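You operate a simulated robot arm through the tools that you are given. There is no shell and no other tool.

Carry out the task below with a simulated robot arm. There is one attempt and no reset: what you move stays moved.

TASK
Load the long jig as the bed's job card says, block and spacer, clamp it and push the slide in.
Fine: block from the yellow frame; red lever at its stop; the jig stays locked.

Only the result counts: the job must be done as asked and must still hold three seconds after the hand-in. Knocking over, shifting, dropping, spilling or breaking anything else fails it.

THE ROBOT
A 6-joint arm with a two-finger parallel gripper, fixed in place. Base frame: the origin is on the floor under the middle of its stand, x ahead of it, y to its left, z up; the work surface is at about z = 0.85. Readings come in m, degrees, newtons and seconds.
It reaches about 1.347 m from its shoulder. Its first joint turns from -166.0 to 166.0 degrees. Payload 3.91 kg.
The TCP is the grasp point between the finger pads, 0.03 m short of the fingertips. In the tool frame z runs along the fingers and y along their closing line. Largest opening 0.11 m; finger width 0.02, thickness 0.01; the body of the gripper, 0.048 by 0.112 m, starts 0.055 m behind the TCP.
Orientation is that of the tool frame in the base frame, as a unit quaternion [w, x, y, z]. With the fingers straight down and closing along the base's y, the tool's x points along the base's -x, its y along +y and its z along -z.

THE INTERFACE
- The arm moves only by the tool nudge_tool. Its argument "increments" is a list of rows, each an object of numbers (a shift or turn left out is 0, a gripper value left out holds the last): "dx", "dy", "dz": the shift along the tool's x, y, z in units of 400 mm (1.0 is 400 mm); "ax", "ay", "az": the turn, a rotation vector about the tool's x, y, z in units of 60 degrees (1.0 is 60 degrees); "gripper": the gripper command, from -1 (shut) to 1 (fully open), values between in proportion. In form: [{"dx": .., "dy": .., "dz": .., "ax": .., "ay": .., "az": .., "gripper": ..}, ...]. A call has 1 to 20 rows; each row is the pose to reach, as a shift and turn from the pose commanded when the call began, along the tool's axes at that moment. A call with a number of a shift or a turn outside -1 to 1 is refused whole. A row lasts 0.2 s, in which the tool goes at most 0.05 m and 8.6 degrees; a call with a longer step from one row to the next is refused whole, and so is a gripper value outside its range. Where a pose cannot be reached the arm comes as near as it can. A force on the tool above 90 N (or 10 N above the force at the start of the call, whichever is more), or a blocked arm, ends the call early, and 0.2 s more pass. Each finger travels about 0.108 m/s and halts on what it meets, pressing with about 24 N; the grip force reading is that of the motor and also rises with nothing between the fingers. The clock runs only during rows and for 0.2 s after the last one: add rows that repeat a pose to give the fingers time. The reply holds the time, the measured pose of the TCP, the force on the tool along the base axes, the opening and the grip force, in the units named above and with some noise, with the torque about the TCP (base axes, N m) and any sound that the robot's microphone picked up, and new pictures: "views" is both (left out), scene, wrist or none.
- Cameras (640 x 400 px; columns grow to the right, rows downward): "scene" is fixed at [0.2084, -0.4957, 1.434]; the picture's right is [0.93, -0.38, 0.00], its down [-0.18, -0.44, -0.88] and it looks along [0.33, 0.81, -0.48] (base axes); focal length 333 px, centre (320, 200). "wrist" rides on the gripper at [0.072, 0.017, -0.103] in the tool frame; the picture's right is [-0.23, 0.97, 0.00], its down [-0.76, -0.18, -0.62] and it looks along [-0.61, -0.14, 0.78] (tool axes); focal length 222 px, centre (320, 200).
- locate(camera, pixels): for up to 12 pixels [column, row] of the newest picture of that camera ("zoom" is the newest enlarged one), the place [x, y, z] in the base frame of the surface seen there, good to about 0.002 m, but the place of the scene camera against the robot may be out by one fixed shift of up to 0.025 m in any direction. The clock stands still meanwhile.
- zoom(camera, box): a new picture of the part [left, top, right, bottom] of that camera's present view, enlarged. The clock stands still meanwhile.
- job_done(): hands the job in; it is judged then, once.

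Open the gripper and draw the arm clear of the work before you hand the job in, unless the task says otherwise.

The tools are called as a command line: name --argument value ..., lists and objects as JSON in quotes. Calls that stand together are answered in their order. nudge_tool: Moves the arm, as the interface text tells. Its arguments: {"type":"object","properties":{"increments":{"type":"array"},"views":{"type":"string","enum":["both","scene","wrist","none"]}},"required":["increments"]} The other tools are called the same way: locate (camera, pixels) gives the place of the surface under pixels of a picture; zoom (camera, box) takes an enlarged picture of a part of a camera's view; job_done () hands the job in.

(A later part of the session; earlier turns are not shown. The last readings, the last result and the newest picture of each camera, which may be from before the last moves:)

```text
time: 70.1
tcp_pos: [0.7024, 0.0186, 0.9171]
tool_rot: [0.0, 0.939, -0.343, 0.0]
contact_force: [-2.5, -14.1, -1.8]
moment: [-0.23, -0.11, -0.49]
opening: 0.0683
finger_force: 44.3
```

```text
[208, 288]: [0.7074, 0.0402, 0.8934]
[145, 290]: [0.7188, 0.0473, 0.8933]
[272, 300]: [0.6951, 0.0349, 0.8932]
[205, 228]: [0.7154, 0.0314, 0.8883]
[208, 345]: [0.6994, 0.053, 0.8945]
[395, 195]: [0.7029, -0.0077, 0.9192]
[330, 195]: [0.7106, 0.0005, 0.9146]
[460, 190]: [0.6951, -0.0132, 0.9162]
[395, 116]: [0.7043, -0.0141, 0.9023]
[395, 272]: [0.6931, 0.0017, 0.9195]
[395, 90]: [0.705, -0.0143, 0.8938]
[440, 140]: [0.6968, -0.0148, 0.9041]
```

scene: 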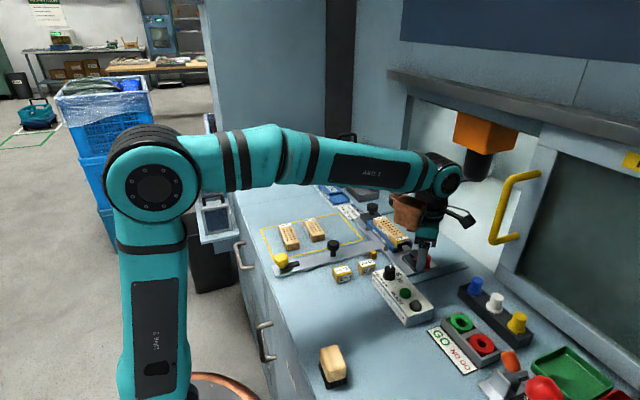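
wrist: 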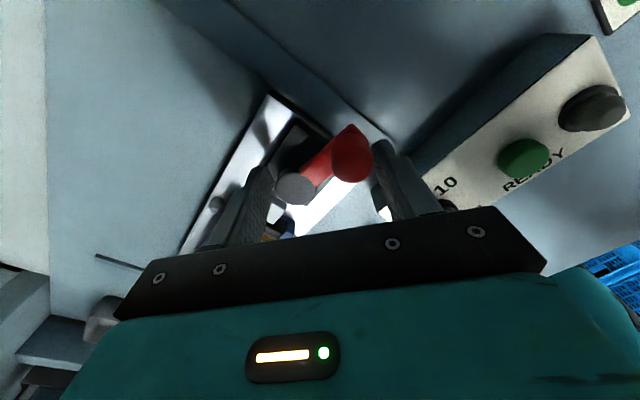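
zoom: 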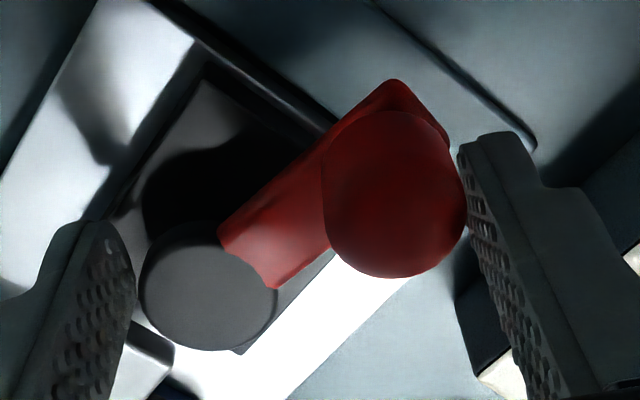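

The lever has turned a few more degrees (≈84°). I keep the squeeze, shift the tool 1.5 mm toward −y to balance the forces, and turn the tool gently with the lever (−4°).

nudge_tool --increments '[{"dx": 0.002, "dy": 0.002, "gripper": 0.0}, {"dx": 0.0024, "dy": 0.0029, "az": -0.02}, {"dx": 0.0024, "dy": 0.0029, "az": -0.045}, {"dx": 0.0024, "dy": 0.0029, "az": -0.067}, {"dx": 0.0024, "dy": 0.0029, "az": -0.067}, {"dx": 0.0024, "dy": 0.0029, "az": -0.067}]' --views "both"

zoom --camera "wrist" --box '[260, 100, 400, 220]'

locate --camera "zoom" --pixels '[[208, 288], [145, 290], [272, 300], [205, 228], [208, 345], [395, 195], [330, 195], [460, 190], [395, 116], [395, 272], [395, 90], [440, 140]]'

zoom --camera "scene" --box '[390, 220, 454, 280]'

```text
time: 71.5
tcp_pos: [0.7029, 0.0165, 0.9155]
tool_rot: [-0.001, 0.951, -0.31, 0.002]
contact_force: [29.4, -6.6, 13.7]
moment: [0.08, -1.33, -2.62]
opening: 0.0692
finger_force: 44.7
```

scene: 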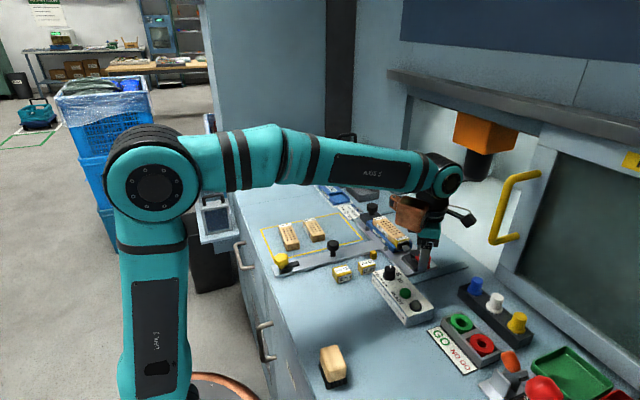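
wrist: 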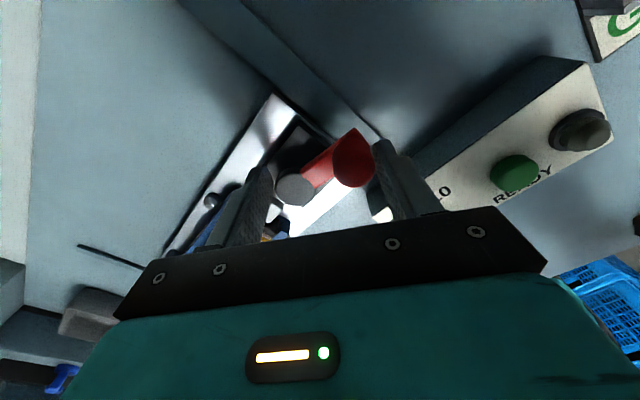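

```text
3.33 times, centred on (330, 160) of wrist
```

zoom: 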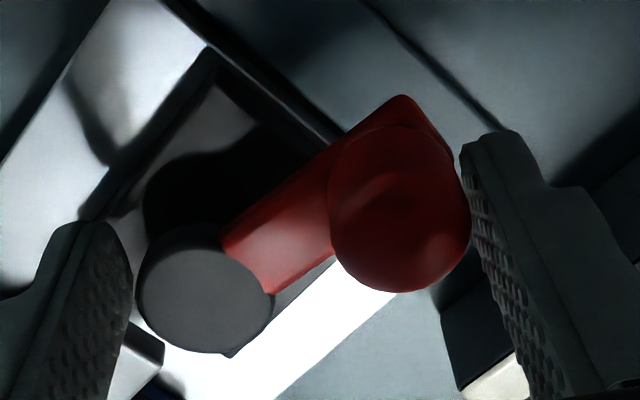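

```text
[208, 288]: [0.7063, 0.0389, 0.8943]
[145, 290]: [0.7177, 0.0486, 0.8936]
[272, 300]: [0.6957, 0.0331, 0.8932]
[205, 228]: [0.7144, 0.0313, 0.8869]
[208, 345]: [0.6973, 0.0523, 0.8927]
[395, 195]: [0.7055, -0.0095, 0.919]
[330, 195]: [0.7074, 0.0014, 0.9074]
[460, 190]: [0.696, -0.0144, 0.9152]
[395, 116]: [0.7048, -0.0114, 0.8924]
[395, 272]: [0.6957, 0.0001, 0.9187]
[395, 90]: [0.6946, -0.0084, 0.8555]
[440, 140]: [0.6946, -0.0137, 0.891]
```

```text
6.67 times, centred on (422, 250) of scene
```

zoom: 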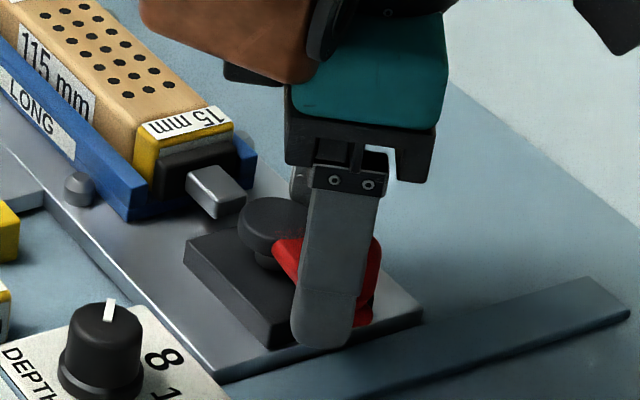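

The moment rose to 2.6 N·m with the lever not turning further: it is up against its stop. I relax the squeeze at once, open, and rise to the earlier viewing height to re-measure.

nudge_tool --increments '[{"gripper": 0.4, "az": 0.033}, {"gripper": 0.545, "az": 0.067}, {"gripper": 0.545, "az": 0.067}, {"dz": -0.05, "az": 0.067}, {"dz": -0.11, "az": 0.067}, {"dz": -0.17, "az": 0.067}, {"dz": -0.2185, "az": 0.067}, {"dz": -0.2185, "az": 0.067}]' --views "both"

zoom --camera "wrist" --box '[240, 60, 380, 170]'

```text
time: 73.3
tcp_pos: [0.7017, 0.0171, 1.0031]
tool_rot: [0.0, 0.939, -0.343, -0.001]
contact_force: [0.1, -0.3, 0.5]
moment: [0.02, 0.0, -0.01]
opening: 0.0849
finger_force: 0.0
```

scene: 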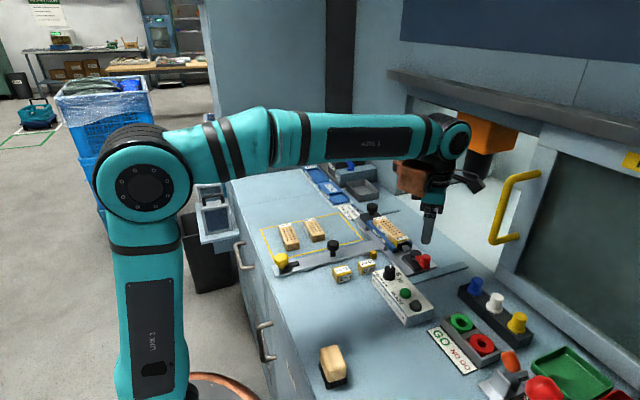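
wrist: 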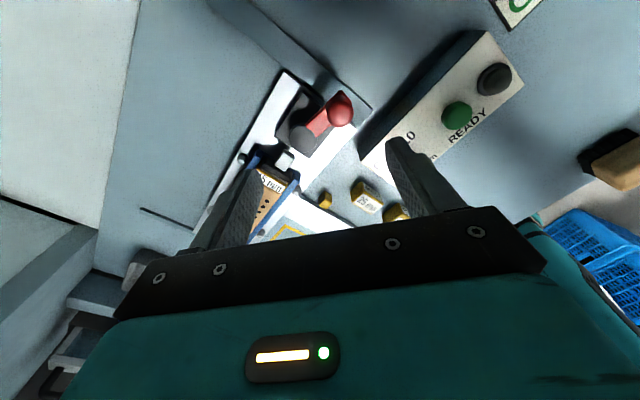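

```text
3.64 times, centred on (310, 115) of wrist
```

zoom: 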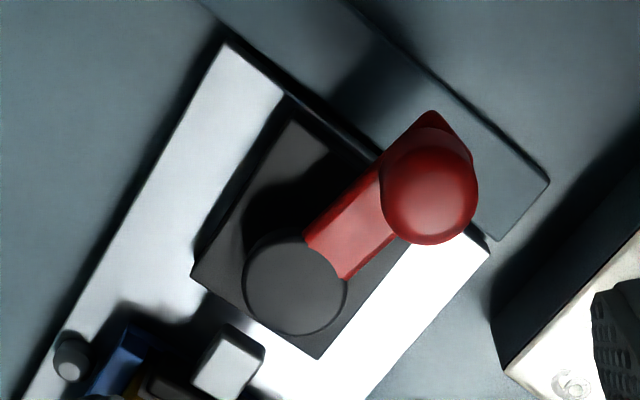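

I measure the lever direction now by locating several points on its arm edges, disc rim, and handle rim in this sharper view.

locate --camera "zoom" --pixels '[[312, 238], [330, 220], [350, 199], [370, 179], [425, 122], [350, 272], [365, 257], [380, 243], [430, 118], [340, 250], [360, 230], [375, 215]]'

locate --camera "zoom" --pixels '[[295, 285], [250, 285], [342, 290], [295, 240], [295, 330], [430, 195], [388, 195], [473, 195], [430, 152], [430, 238], [460, 150], [440, 130]]'

locate --camera "zoom" --pixels '[[295, 125], [200, 268], [318, 350], [230, 50], [130, 225], [480, 250], [400, 350], [240, 40], [150, 185], [440, 300]]'

```text
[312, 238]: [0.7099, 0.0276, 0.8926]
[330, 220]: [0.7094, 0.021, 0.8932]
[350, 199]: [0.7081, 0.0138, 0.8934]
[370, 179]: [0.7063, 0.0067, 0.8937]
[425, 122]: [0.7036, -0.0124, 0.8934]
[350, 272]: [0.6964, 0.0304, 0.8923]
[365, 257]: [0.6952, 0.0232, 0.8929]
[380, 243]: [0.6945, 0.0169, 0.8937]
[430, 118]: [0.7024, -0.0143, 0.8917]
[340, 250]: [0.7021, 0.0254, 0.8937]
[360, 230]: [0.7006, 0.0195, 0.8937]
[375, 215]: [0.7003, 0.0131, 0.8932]
```

```text
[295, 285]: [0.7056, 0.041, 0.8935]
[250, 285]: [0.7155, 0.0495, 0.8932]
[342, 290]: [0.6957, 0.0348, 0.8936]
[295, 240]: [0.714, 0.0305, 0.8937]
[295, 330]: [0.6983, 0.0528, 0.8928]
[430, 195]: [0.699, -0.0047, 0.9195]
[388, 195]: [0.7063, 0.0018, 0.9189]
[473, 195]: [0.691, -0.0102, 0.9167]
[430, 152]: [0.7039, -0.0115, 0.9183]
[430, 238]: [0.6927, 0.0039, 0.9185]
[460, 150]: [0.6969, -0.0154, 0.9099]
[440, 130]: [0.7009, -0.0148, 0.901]
```

```text
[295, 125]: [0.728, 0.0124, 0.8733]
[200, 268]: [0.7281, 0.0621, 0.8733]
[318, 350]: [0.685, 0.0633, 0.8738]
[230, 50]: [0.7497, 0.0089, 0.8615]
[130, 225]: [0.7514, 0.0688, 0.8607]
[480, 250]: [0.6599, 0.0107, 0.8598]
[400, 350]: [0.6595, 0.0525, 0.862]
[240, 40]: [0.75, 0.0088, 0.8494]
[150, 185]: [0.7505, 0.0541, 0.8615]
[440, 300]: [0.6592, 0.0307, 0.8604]
```

The lever sits at ≈81.4°, the same as before the squeeze, so it seems to be at its stop. I verify that the block truly sits against the jig's end wall and not against the lock arm, looking at the far end.

zoom --camera "scene" --box '[362, 195, 402, 230]'

zoom --camera "scene" --box '[385, 225, 435, 270]'

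```text
11.43 times, centred on (382, 212) of scene
```

zoom: 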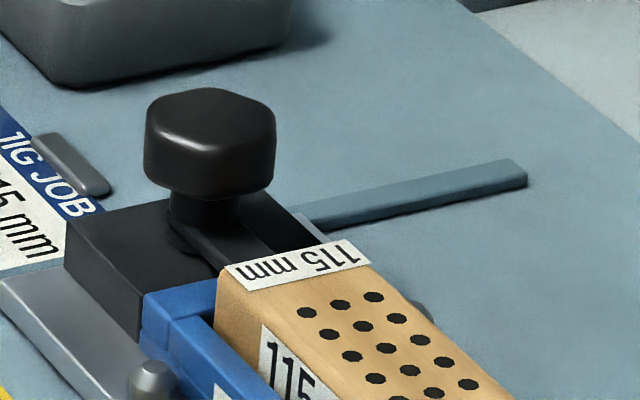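

```text
8.89 times, centred on (410, 248) of scene
```

zoom: 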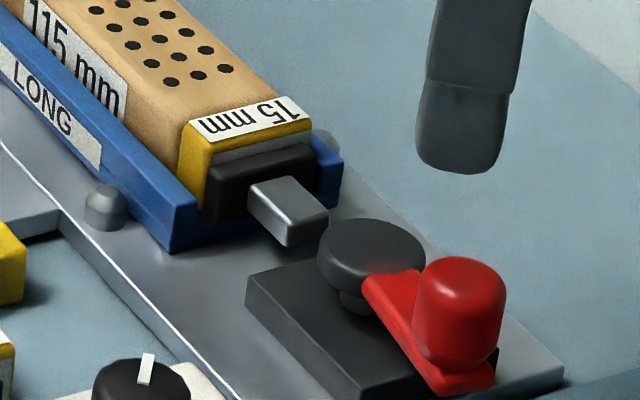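

The block is tight to the blue end wall, the spacer to the block, and the pad to the spacer; the lever rests at its stop (≈81°, unchanged even under the strong couple). Next is the slide: I rotate the tool back by +50° in place, closing the fingers, to use them as a pusher on the bar's black knob.

nudge_tool --increments '[{"az": 0.139, "dz": -0.03, "gripper": -0.2}, {"az": 0.278, "dz": -0.06, "gripper": -0.6}, {"az": 0.417, "dz": -0.06, "gripper": -1}, {"az": 0.556, "dz": -0.06}, {"az": 0.695, "dz": -0.06}, {"az": 0.833, "dz": -0.06}, {"az": 0.833, "dz": -0.06}]' --views "none"

```text
time: 74.9
tcp_pos: [0.7017, 0.0175, 1.0259]
tool_rot: [0.0, -0.707, 0.708, 0.0]
contact_force: [-0.5, -0.3, 0.4]
moment: [-0.01, 0.0, 0.04]
opening: 0.0
finger_force: 23.7
```

The tool is axis-aligned again (tool x → −y, tool y → −x). I travel at z≈1.0 to behind the black knob, at about (0.455, 0.146).

nudge_tool --increments '[{"dy": 0.08, "dx": -0.04}, {"dy": 0.18, "dx": -0.09}, {"dy": 0.28, "dx": -0.14}, {"dy": 0.38, "dx": -0.19}, {"dy": 0.48, "dx": -0.24}, {"dy": 0.56, "dx": -0.29, "dz": 0.03}, {"dy": 0.6, "dx": -0.315, "dz": 0.05}, {"dy": 0.6175, "dx": -0.321, "dz": 0.065}, {"dy": 0.6175, "dx": -0.321, "dz": 0.065}]' --views "both"

zoom --camera "wrist" --box '[180, 60, 420, 240]'

zoom --camera "scene" --box '[260, 215, 350, 285]'

```text
time: 76.9
tcp_pos: [0.4544, 0.1463, 1.002]
tool_rot: [0.0, -0.706, 0.708, 0.001]
contact_force: [0.4, -0.3, -0.4]
moment: [0.02, 0.01, -0.01]
opening: 0.0
finger_force: 23.8
```

scene: 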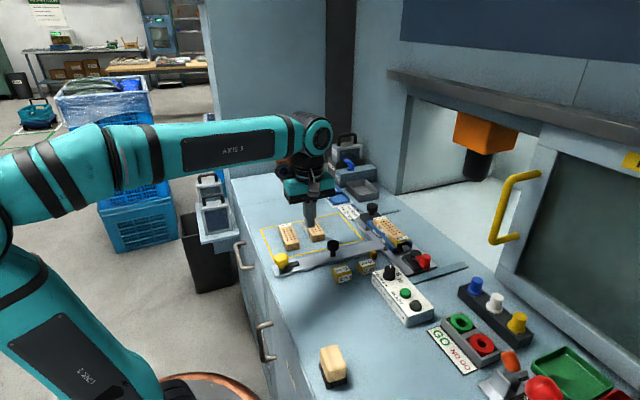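
wrist: 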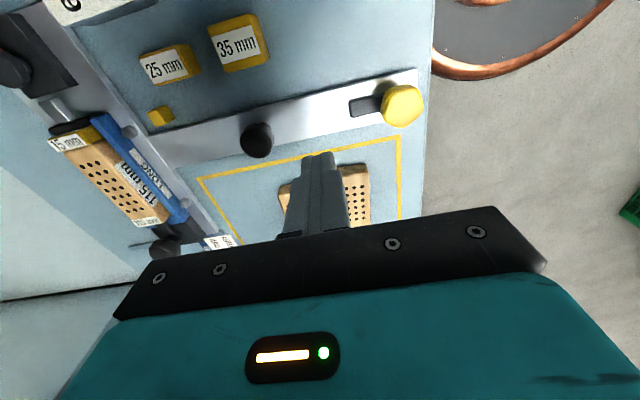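

```text
2.22 times, centred on (300, 150) of wrist
```

zoom: 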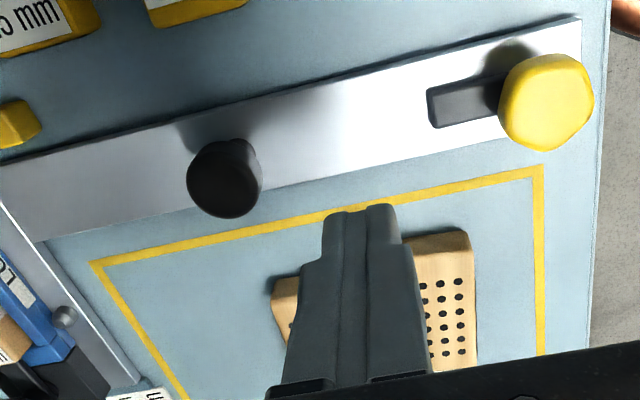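

```text
5.71 times, centred on (305, 250) of scene
```

zoom: 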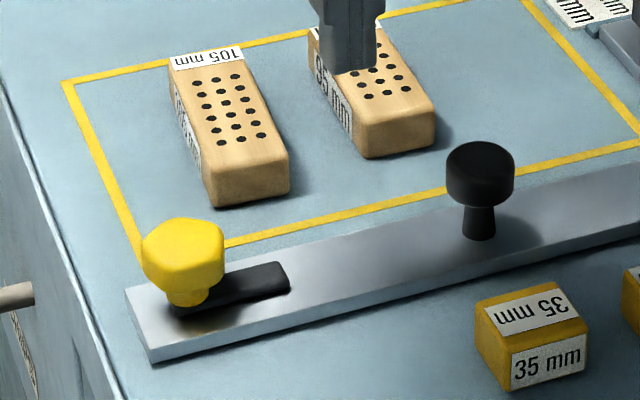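

locate --camera "wrist" --pixels '[[257, 140], [243, 140], [271, 140], [257, 126], [257, 155], [402, 105], [383, 100], [420, 100], [402, 88], [402, 125], [355, 106], [408, 70]]'

locate --camera "scene" --pixels '[[334, 241], [326, 245], [341, 245], [334, 250], [334, 256], [281, 255], [274, 258], [290, 258], [281, 265], [300, 262], [293, 263], [281, 250]]'

```text
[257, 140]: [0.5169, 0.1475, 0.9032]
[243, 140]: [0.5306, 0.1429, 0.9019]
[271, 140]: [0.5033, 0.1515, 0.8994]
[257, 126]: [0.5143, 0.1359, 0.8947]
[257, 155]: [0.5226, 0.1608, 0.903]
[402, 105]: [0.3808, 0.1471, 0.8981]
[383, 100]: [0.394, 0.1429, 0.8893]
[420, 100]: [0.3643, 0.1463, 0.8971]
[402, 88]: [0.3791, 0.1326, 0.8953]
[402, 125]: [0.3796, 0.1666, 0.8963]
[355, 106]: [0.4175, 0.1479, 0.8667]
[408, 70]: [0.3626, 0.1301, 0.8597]
```

```text
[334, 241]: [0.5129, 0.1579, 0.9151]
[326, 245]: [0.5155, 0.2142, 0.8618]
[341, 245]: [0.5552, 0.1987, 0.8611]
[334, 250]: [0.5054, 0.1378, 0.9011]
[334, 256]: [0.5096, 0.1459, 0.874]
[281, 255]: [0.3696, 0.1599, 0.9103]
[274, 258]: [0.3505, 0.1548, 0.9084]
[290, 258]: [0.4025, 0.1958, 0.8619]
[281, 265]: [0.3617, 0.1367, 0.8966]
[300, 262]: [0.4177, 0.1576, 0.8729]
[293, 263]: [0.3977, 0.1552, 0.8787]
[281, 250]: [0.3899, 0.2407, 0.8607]
```

The black knob is at (0.518, 0.1475), radius ~13 mm, top 0.903; the yellow knob at (0.380, 0.149) with its arm reaching x≈0.418. I lower the closed fingers just behind the black knob (x≈0.479, tips at z≈0.878).

nudge_tool --increments '[{"dy": -0.03, "dx": -0.003, "dz": 0.05}, {"dy": -0.061, "dx": -0.003, "dz": 0.11}, {"dy": -0.061, "dx": -0.003, "dz": 0.17}, {"dy": -0.061, "dx": -0.003, "dz": 0.215}, {"dy": -0.061, "dx": -0.003, "dz": 0.235}, {"dy": -0.061, "dx": -0.003, "dz": 0.235}]' --views "wrist"

zoom --camera "scene" --box '[270, 215, 380, 285]'

```text
time: 78.3
tcp_pos: [0.479, 0.147, 0.9056]
tool_rot: [0.0, -0.706, 0.708, 0.0]
contact_force: [-0.7, 0.6, 0.2]
moment: [0.0, 0.02, 0.01]
opening: 0.0
finger_force: 24.3
```

wrist: 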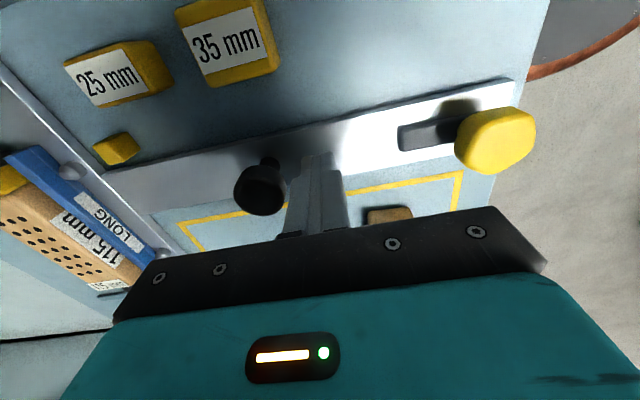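

```text
5.71 times, centred on (325, 250) of scene
```

zoom: 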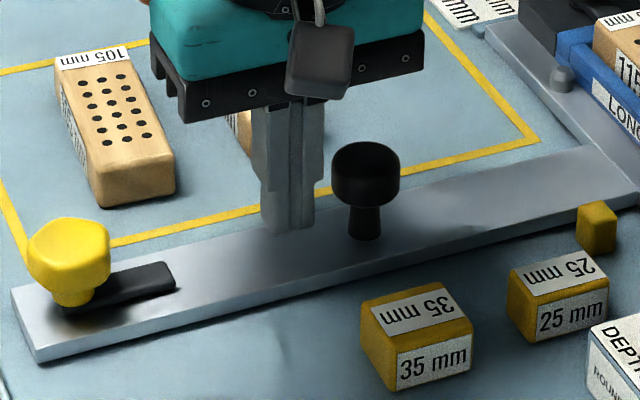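

The pusher stands behind the black knob. I push gently in +x, about 40 mm (25 mm of slide travel), and watch the force.

nudge_tool --increments '[{"dy": -0.015}, {"dy": -0.03}, {"dy": -0.042}, {"dy": -0.054}, {"dy": -0.066}, {"dy": -0.078}, {"dy": -0.09}, {"dy": -0.1}, {"dy": -0.1}]' --views "both"

zoom --camera "scene" --box '[340, 200, 470, 285]'

```text
time: 80.3
tcp_pos: [0.5212, 0.1473, 0.9062]
tool_rot: [0.001, -0.707, 0.707, -0.001]
contact_force: [-0.1, 0.2, 0.4]
moment: [-0.03, 0.02, 0.0]
opening: 0.0
finger_force: 24.5
```

scene: 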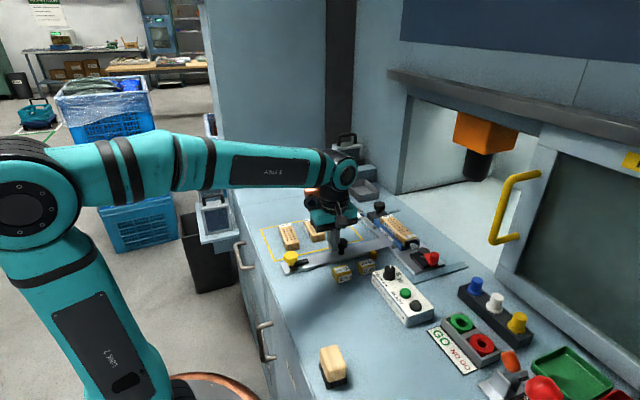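
wrist: 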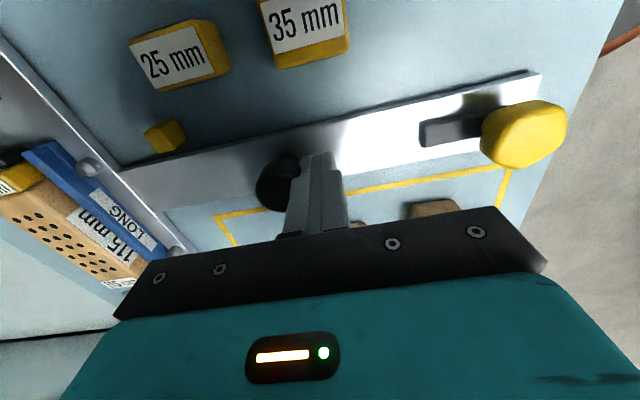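

```text
4.71 times, centred on (405, 242) of scene
```

zoom: 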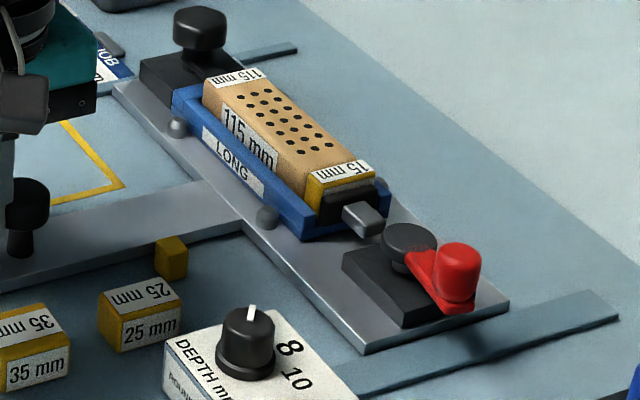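

The slide moves easily, everything stays in place. I continue pushing in small rows another 36 mm, looking for the end stop.

nudge_tool --increments '[{"dy": -0.01}, {"dy": -0.02}, {"dy": -0.03}, {"dy": -0.04}, {"dy": -0.05}, {"dy": -0.06}, {"dy": -0.07}, {"dy": -0.08}, {"dy": -0.09}, {"dy": -0.09}]' --views "both"

zoom --camera "scene" --box '[340, 200, 470, 285]'

```text
time: 82.5
tcp_pos: [0.5559, 0.1455, 0.9076]
tool_rot: [0.0, -0.706, 0.708, -0.001]
contact_force: [0.8, 0.1, 0.4]
moment: [-0.02, 0.02, -0.02]
opening: 0.0
finger_force: 23.8
```

scene: 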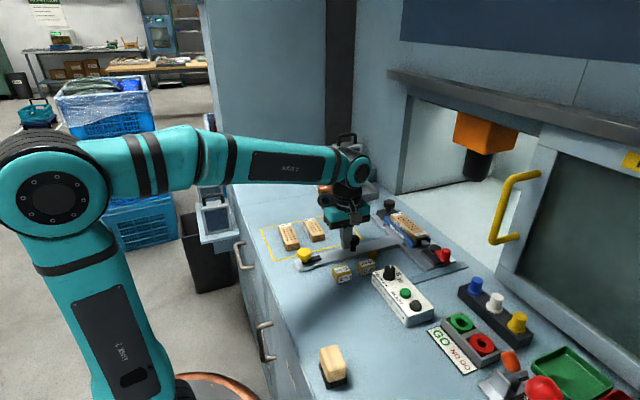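
wrist: 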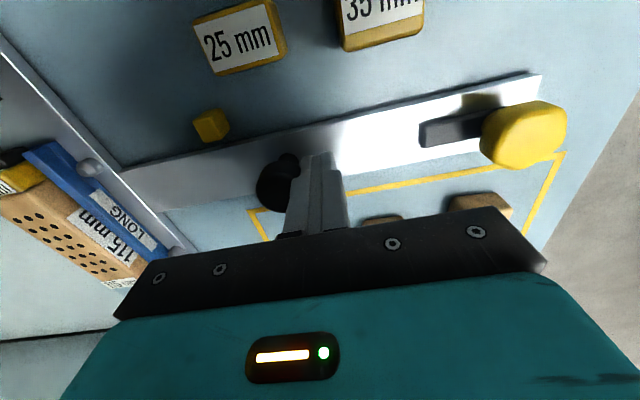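

```text
4.71 times, centred on (405, 242) of scene
```

zoom: 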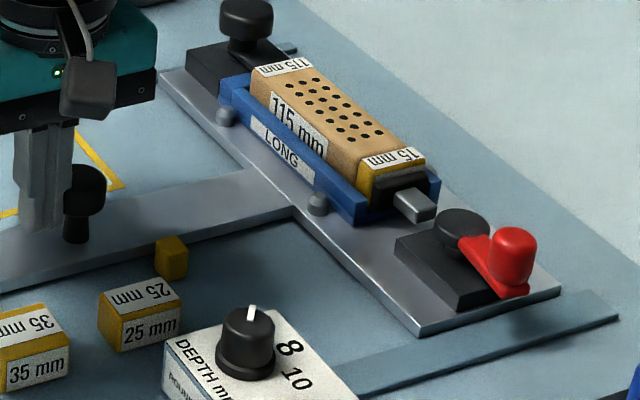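

Still free, ~60 mm in. I keep pushing another 40 mm.

nudge_tool --increments '[{"dy": -0.01}, {"dy": -0.02}, {"dy": -0.03}, {"dy": -0.04}, {"dy": -0.05}, {"dy": -0.06}, {"dy": -0.07}, {"dy": -0.08}, {"dy": -0.09}, {"dy": -0.1}, {"dy": -0.1}]' --views "both"

zoom --camera "scene" --box '[340, 200, 490, 285]'

```text
time: 84.9
tcp_pos: [0.5955, 0.1472, 0.9069]
tool_rot: [0.0, -0.706, 0.708, -0.001]
contact_force: [-0.2, -0.1, 0.3]
moment: [-0.03, -0.02, 0.02]
opening: 0.0002
finger_force: 23.0
```

scene: 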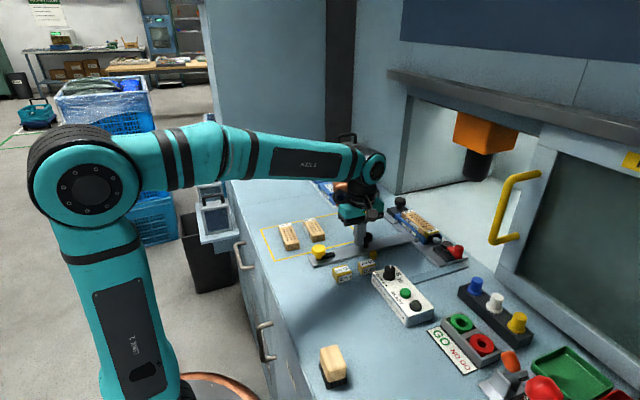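
wrist: 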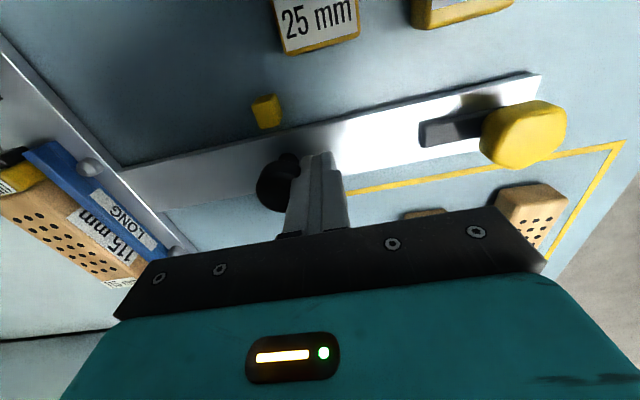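

```text
4.27 times, centred on (415, 242) of scene
```

zoom: 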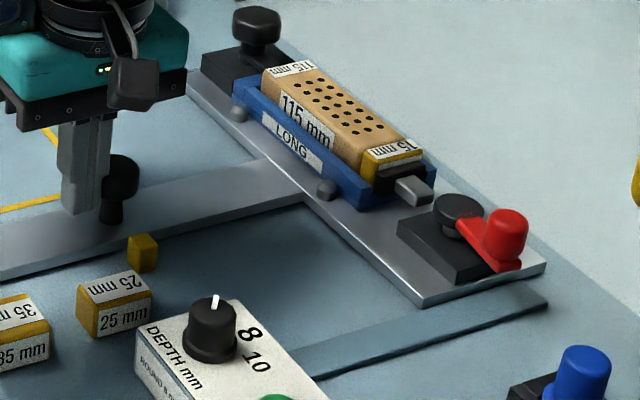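

About 100 mm in, with no resistance. I continue another 44 mm.

nudge_tool --increments '[{"dy": -0.01}, {"dy": -0.022}, {"dy": -0.034}, {"dy": -0.046}, {"dy": -0.058}, {"dy": -0.07}, {"dy": -0.082}, {"dy": -0.094}, {"dy": -0.104}, {"dy": -0.11}, {"dy": -0.11}]' --views "both"

zoom --camera "scene" --box '[360, 190, 510, 285]'

```text
time: 87.3
tcp_pos: [0.6391, 0.1467, 0.9077]
tool_rot: [0.0, -0.707, 0.708, 0.0]
contact_force: [0.2, -0.7, -0.3]
moment: [0.04, -0.04, -0.01]
opening: 0.0002
finger_force: 23.7
```

scene: 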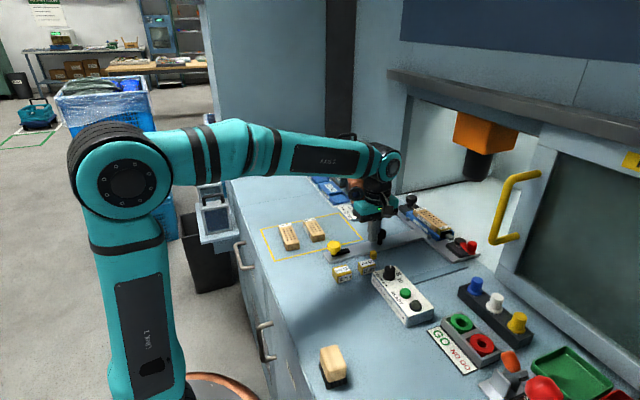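
wrist: 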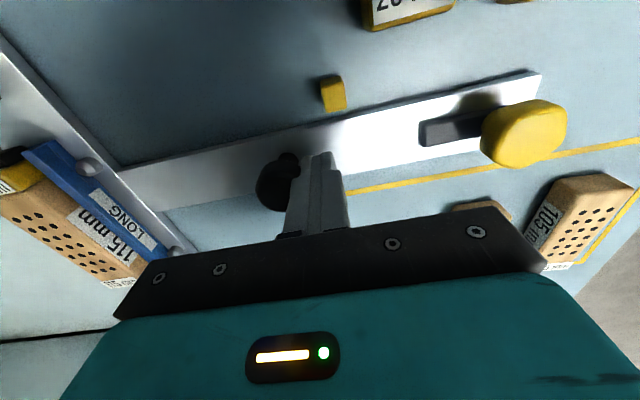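

```text
4.21 times, centred on (435, 238) of scene
```

zoom: 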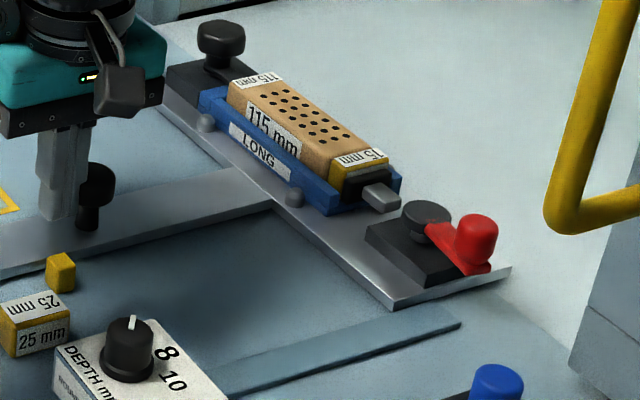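

About 145 mm in; the lever passes well clear of the door frame. I push on another 44 mm.

nudge_tool --increments '[{"dy": -0.01}, {"dy": -0.022}, {"dy": -0.034}, {"dy": -0.046}, {"dy": -0.058}, {"dy": -0.07}, {"dy": -0.082}, {"dy": -0.094}, {"dy": -0.104}, {"dy": -0.11}, {"dy": -0.11}]' --views "both"

zoom --camera "scene" --box '[370, 170, 530, 275]'

```text
time: 89.7
tcp_pos: [0.6843, 0.1465, 0.9083]
tool_rot: [0.0, -0.706, 0.708, -0.001]
contact_force: [-0.5, 0.0, -0.2]
moment: [0.01, -0.01, -0.02]
opening: 0.0
finger_force: 24.6
```

scene: 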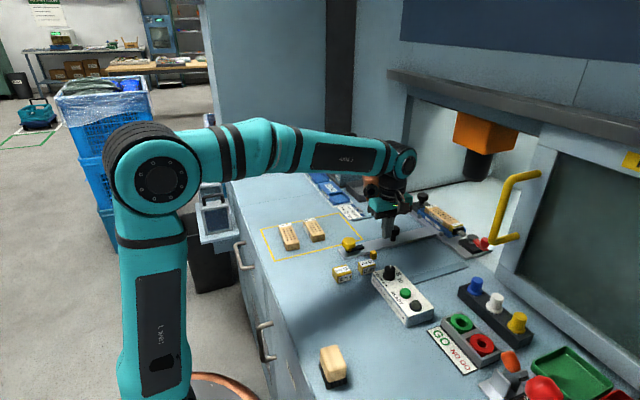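
wrist: 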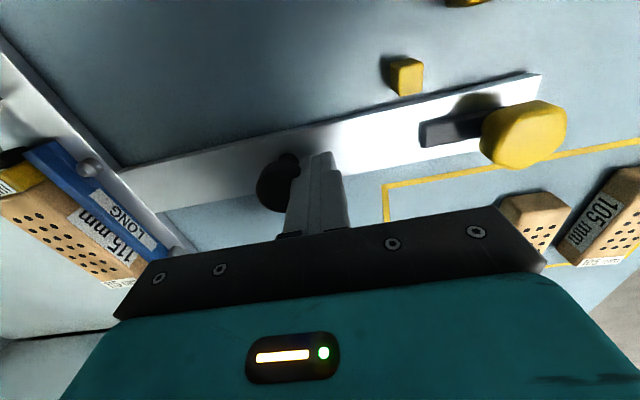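

```text
3.81 times, centred on (450, 222) of scene
```

zoom: 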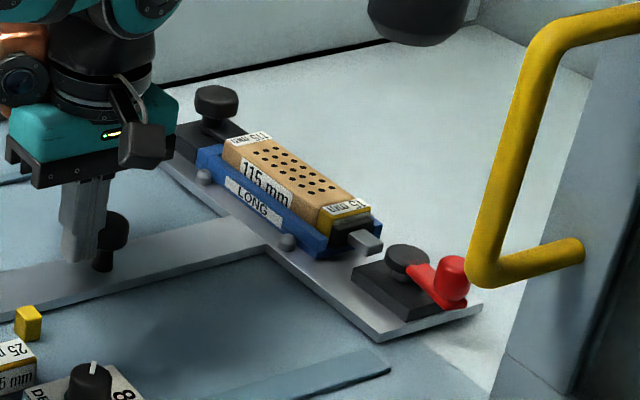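

About 190 mm in; the yellow knob's arm is approaching the yellow post's x. I push on in smaller rows, 36 mm more.

nudge_tool --increments '[{"dy": -0.008}, {"dy": -0.018}, {"dy": -0.028}, {"dy": -0.038}, {"dy": -0.048}, {"dy": -0.058}, {"dy": -0.068}, {"dy": -0.078}, {"dy": -0.085}, {"dy": -0.09}, {"dy": -0.09}]' --views "both"

zoom --camera "scene" --box '[370, 170, 530, 275]'

```text
time: 92.1
tcp_pos: [0.7198, 0.1471, 0.9073]
tool_rot: [0.0, -0.707, 0.708, 0.0]
contact_force: [-0.4, 0.2, 0.4]
moment: [-0.01, -0.02, 0.02]
opening: 0.0
finger_force: 24.3
```

scene: 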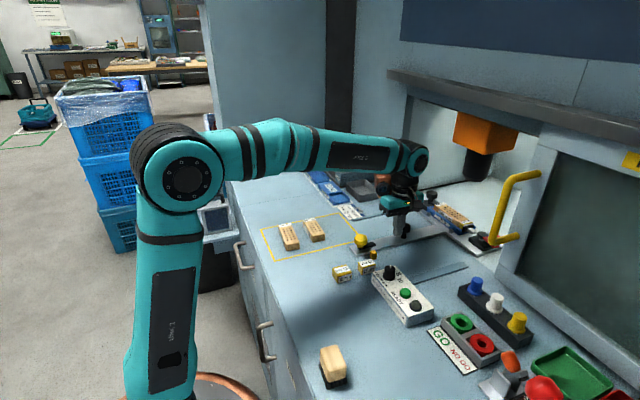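
wrist: 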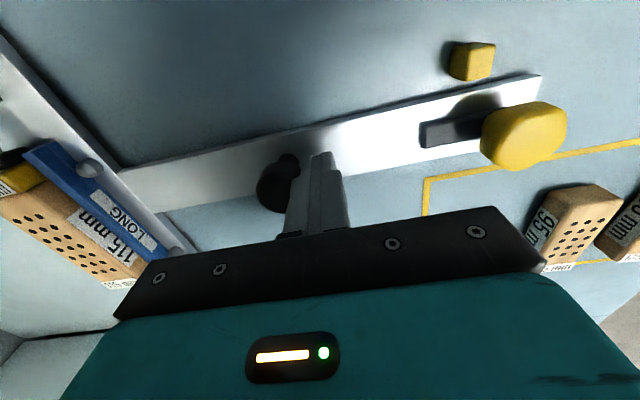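

```text
3.81 times, centred on (450, 222) of scene
```

zoom: 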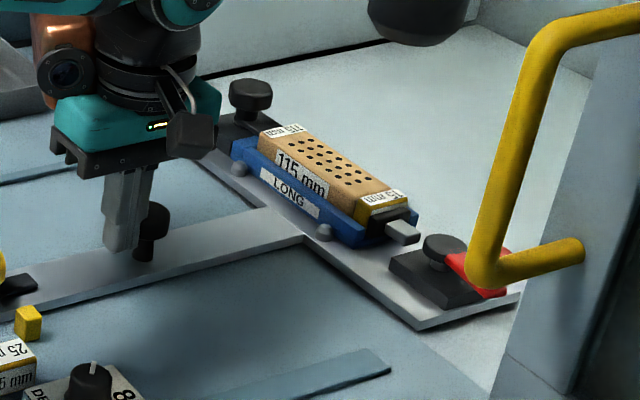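

About 226 mm in. I continue with smaller 3 mm rows to meet the end stop gently.

nudge_tool --increments '[{"dy": -0.0075}, {"dy": -0.015}, {"dy": -0.0225}, {"dy": -0.03}, {"dy": -0.0375}, {"dy": -0.045}, {"dy": -0.05}, {"dy": -0.05}]' --views "both"

zoom --camera "scene" --box '[340, 170, 500, 275]'

```text
time: 93.9
tcp_pos: [0.7391, 0.1462, 0.9082]
tool_rot: [-0.001, -0.707, 0.707, -0.001]
contact_force: [-1.0, -0.1, -1.0]
moment: [-0.02, 0.04, 0.01]
opening: 0.0
finger_force: 24.3
```

scene: 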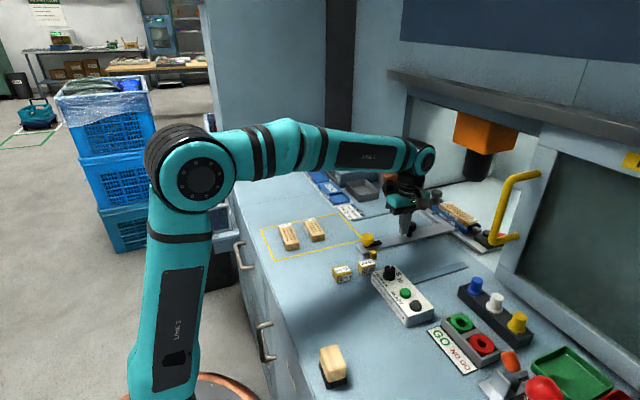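
wrist: 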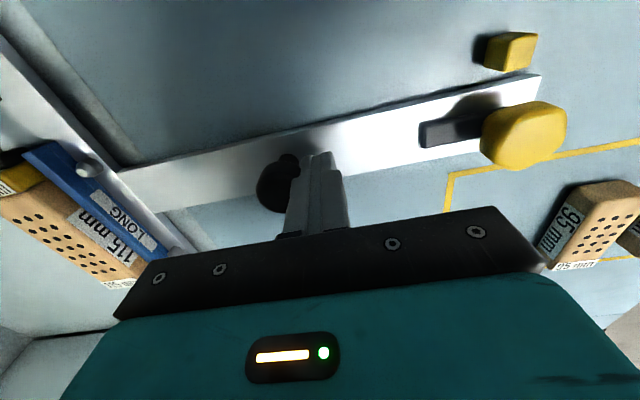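

```text
3.81 times, centred on (420, 222) of scene
```

zoom: 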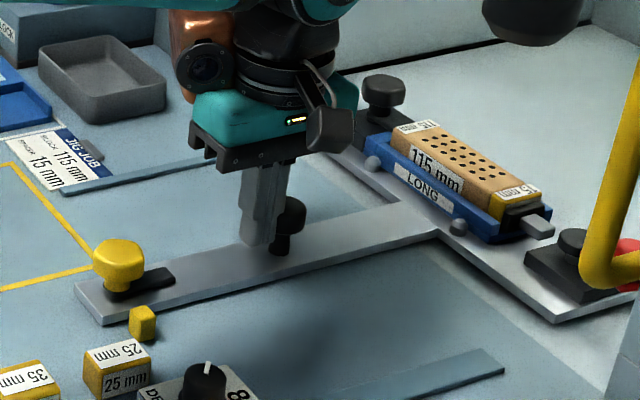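

About 245 mm in: the yellow knob is level with the yellow post. I continue in 2–2.5 mm rows to find the end stop.

nudge_tool --increments '[{"dy": -0.006}, {"dy": -0.012}, {"dy": -0.018}, {"dy": -0.024}, {"dy": -0.03}, {"dy": -0.036}, {"dy": -0.036}]' --views "none"

```text
time: 95.5
tcp_pos: [0.7537, 0.1466, 0.907]
tool_rot: [0.0, -0.706, 0.708, 0.0]
contact_force: [1.5, -0.5, 0.2]
moment: [-0.02, 0.0, 0.0]
opening: 0.0001
finger_force: 23.9
```

nudge_tool --increments '[{"dy": -0.006}, {"dy": -0.012}, {"dy": -0.018}, {"dy": -0.024}, {"dy": -0.024}]' --views "both"

zoom --camera "scene" --box '[340, 170, 500, 275]'

```text
time: 96.5
tcp_pos: [0.7581, 0.1468, 0.9073]
tool_rot: [0.005, 0.707, -0.707, -0.003]
contact_force: [-65.8, -6.0, 7.3]
moment: [-0.06, 1.2, 0.18]
opening: 0.0
finger_force: 24.2
stopped in row 4: the force on the tool passed its limit at 100 N (the readings are from after the stop); the commanded pose is now the measured one
```

scene: 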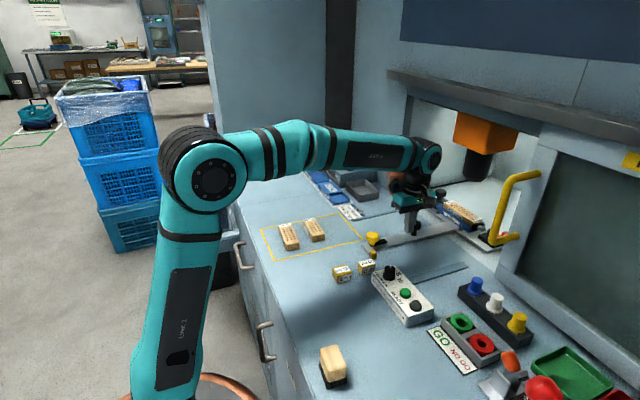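
wrist: 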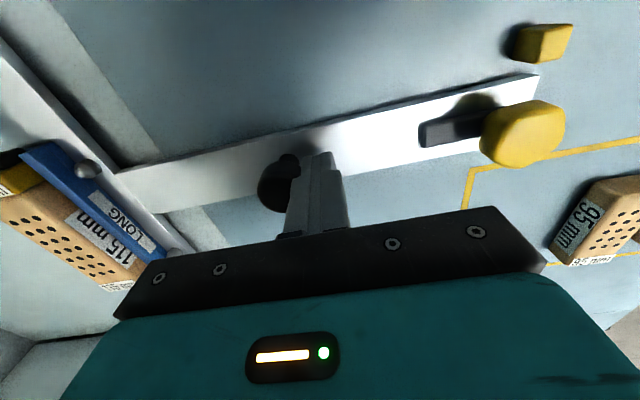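

```text
3.81 times, centred on (420, 222) of scene
```

zoom: 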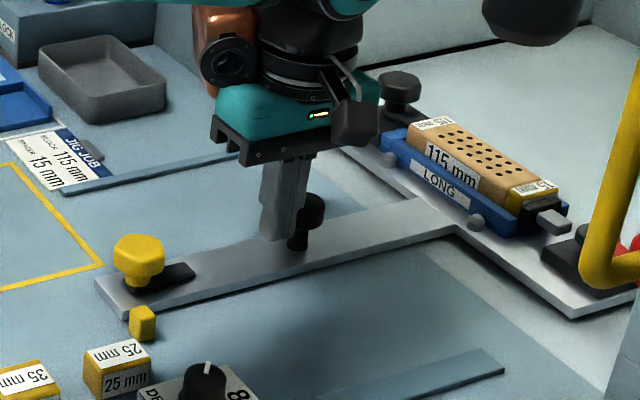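

The end stop is reached at TCP x≈0.758 (≈263 mm of travel); the yellow knob now sits just beyond the yellow post. I back off a few millimetres slowly to see if the slide stays or springs back.

nudge_tool --increments '[{"dy": 0.006}, {"dy": 0.012}, {"dy": 0.02}, {"dy": 0.03}, {"dy": 0.03}, {"dy": 0.03}]' --views "both"

zoom --camera "scene" --box '[340, 170, 500, 275]'

```text
time: 97.9
tcp_pos: [0.7495, 0.1463, 0.9049]
tool_rot: [-0.004, -0.707, 0.707, 0.004]
contact_force: [-0.1, 0.3, -0.2]
moment: [-0.02, -0.02, 0.0]
opening: 0.0
finger_force: 24.1
```

scene: 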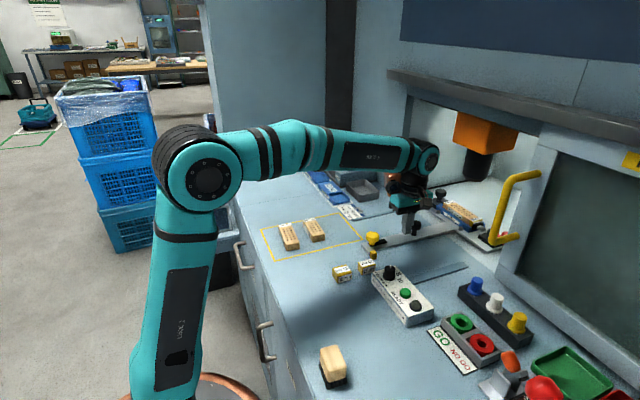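
wrist: 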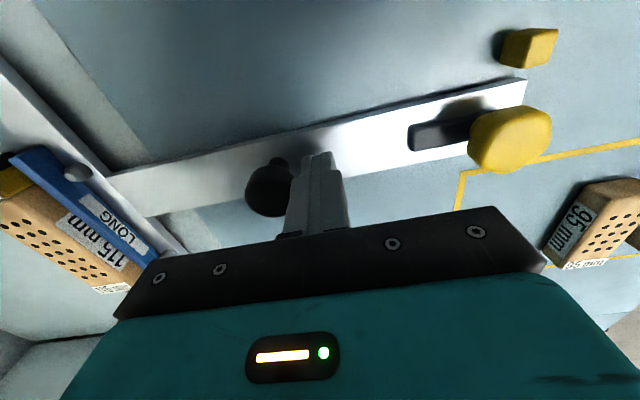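

```text
3.81 times, centred on (420, 222) of scene
```

zoom: 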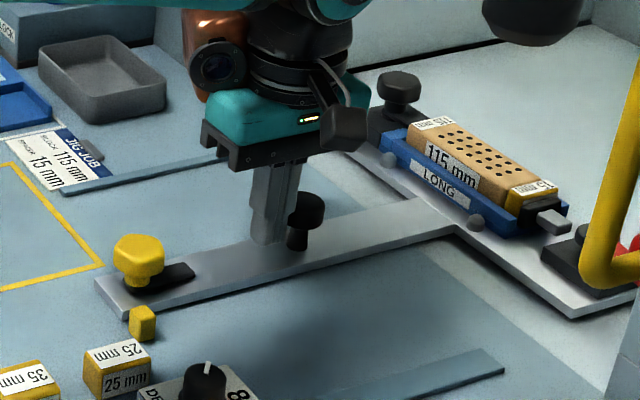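

The slide stays in after backing off (bar end unchanged at (97,285) in the zoom). I make one gentle re-push in half-millimetre steps to be sure it rests at its stop.

nudge_tool --increments '[{"dy": -0.006}, {"dy": -0.012}, {"dy": -0.015}, {"dy": -0.0165}, {"dy": -0.018}, {"dy": -0.018}]' --views "none"

```text
time: 99.3
tcp_pos: [0.7579, 0.1459, 0.9054]
tool_rot: [-0.004, -0.707, 0.707, 0.002]
contact_force: [-0.2, 0.5, -0.4]
moment: [0.02, -0.01, -0.01]
opening: 0.0
finger_force: 24.3
```

nudge_tool --increments '[{"dy": -0.00125}, {"dy": -0.0025}, {"dy": -0.0025}]' --views "none"

```text
time: 100.1
tcp_pos: [0.7573, 0.1463, 0.906]
tool_rot: [0.005, 0.708, -0.707, -0.003]
contact_force: [-10.6, 0.1, -0.9]
moment: [-0.01, 0.19, 0.05]
opening: 0.0
finger_force: 24.1
```

The reading of −10.6 N right at x≈0.7575 confirms the slide is at its in-stop. I back off 10 mm and raise the hand straight up, then look.

nudge_tool --increments '[{"dy": 0.005}, {"dy": 0.012}, {"dy": 0.025}, {"dy": 0.025, "dz": -0.06}, {"dy": 0.025, "dz": -0.14}, {"dy": 0.025, "dz": -0.22}, {"dy": 0.025, "dz": -0.28}, {"dy": 0.025, "dz": -0.28}]' --views "both"

zoom --camera "scene" --box '[340, 170, 500, 275]'

zoom --camera "scene" --box '[430, 190, 530, 260]'

```text
time: 101.9
tcp_pos: [0.7477, 0.1459, 1.0178]
tool_rot: [0.003, 0.707, -0.707, -0.002]
contact_force: [-0.2, 0.8, -0.5]
moment: [-0.01, 0.0, -0.01]
opening: 0.0001
finger_force: 23.7
```

scene: 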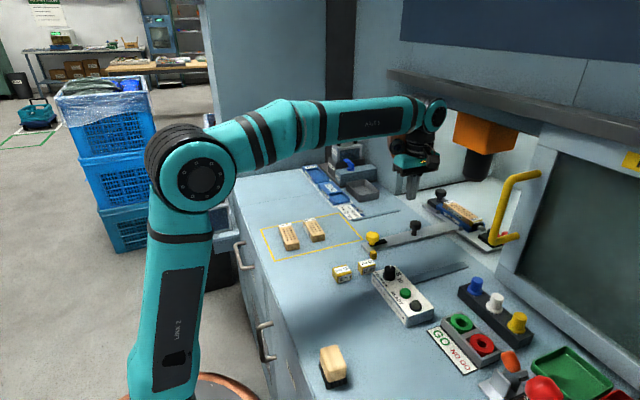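
wrist: 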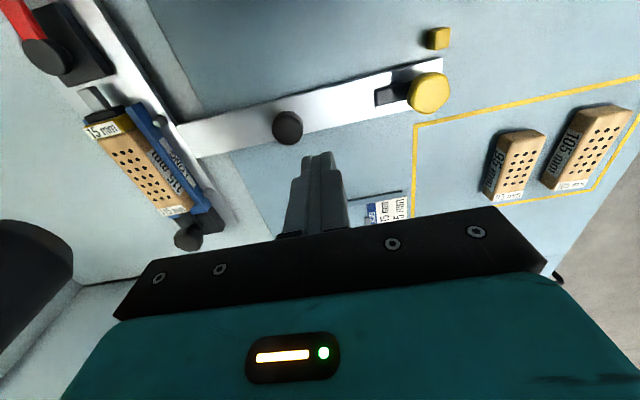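

```text
3.81 times, centred on (420, 222) of scene
```

zoom: 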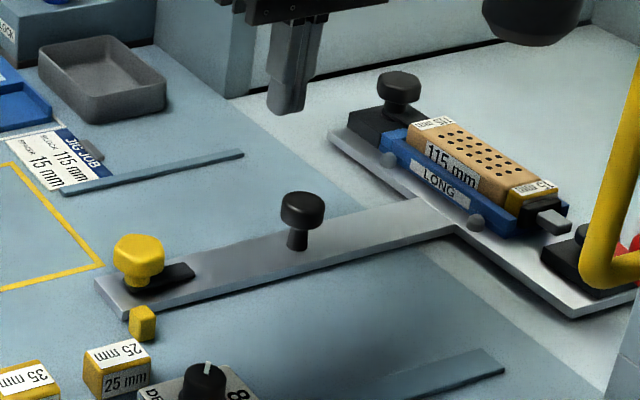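

```text
5.71 times, centred on (480, 225) of scene
```

zoom: 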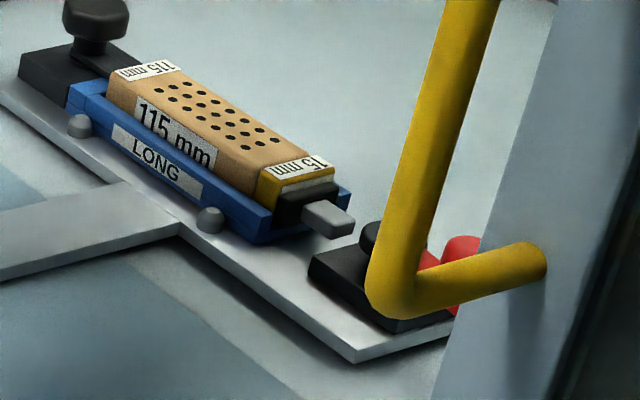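

The slide stays in. The wrist camera shows the jig from above; I zoom in there to check lever angle, pad, spacer, block and the lock arm.

zoom --camera "wrist" --box '[0, 0, 150, 110]'

locate --camera "zoom" --pixels '[[195, 230], [110, 100], [60, 40], [330, 420], [190, 250], [100, 110], [130, 120], [95, 60], [60, 60], [150, 190], [180, 180], [230, 240]]'

zoom --camera "wrist" --box '[130, 180, 250, 260]'

```text
3.64 times, centred on (75, 55) of wrist
```

zoom: 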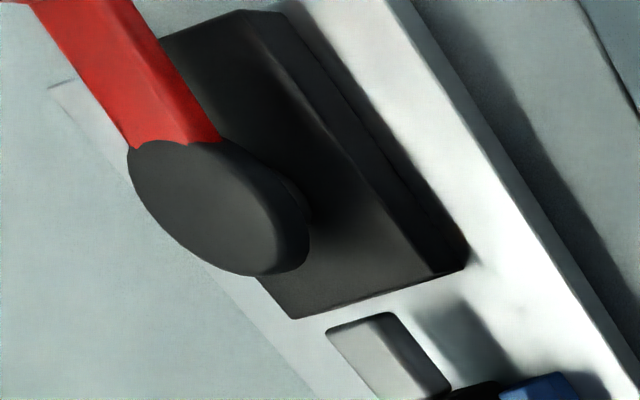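

```text
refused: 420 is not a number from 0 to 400
```

```text
5.00 times, centred on (190, 220) of wrist
```

zoom: 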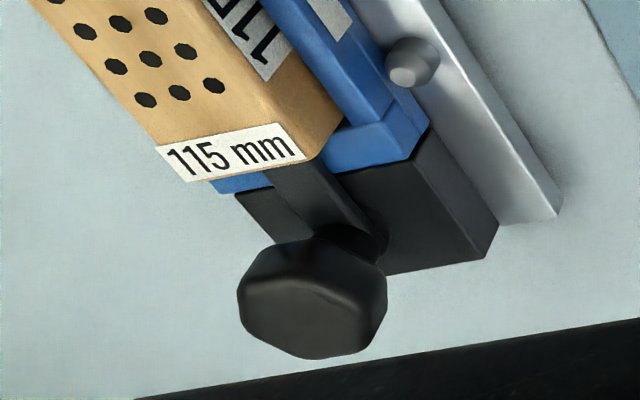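

The jig lock arm still overlies the jig's end. To see the whole lever I move the hand 60 mm toward −y at the same height (camera stays well clear of the door handle).

nudge_tool --increments '[{"dx": 0.05}, {"dx": 0.1}, {"dx": 0.15}, {"dx": 0.15}]' --views "wrist"

zoom --camera "wrist" --box '[0, 0, 180, 150]'

```text
time: 102.9
tcp_pos: [0.7484, 0.0859, 1.018]
tool_rot: [-0.004, -0.707, 0.707, 0.002]
contact_force: [1.0, 0.4, 0.2]
moment: [0.01, -0.01, 0.0]
opening: 0.0
finger_force: 23.9
```

wrist: 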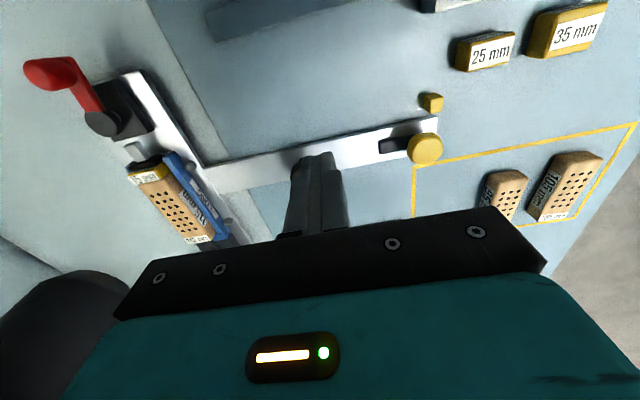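

```text
2.67 times, centred on (90, 75) of wrist
```

zoom: 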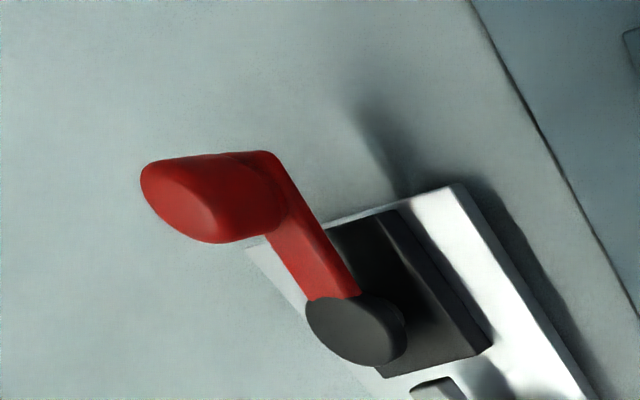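

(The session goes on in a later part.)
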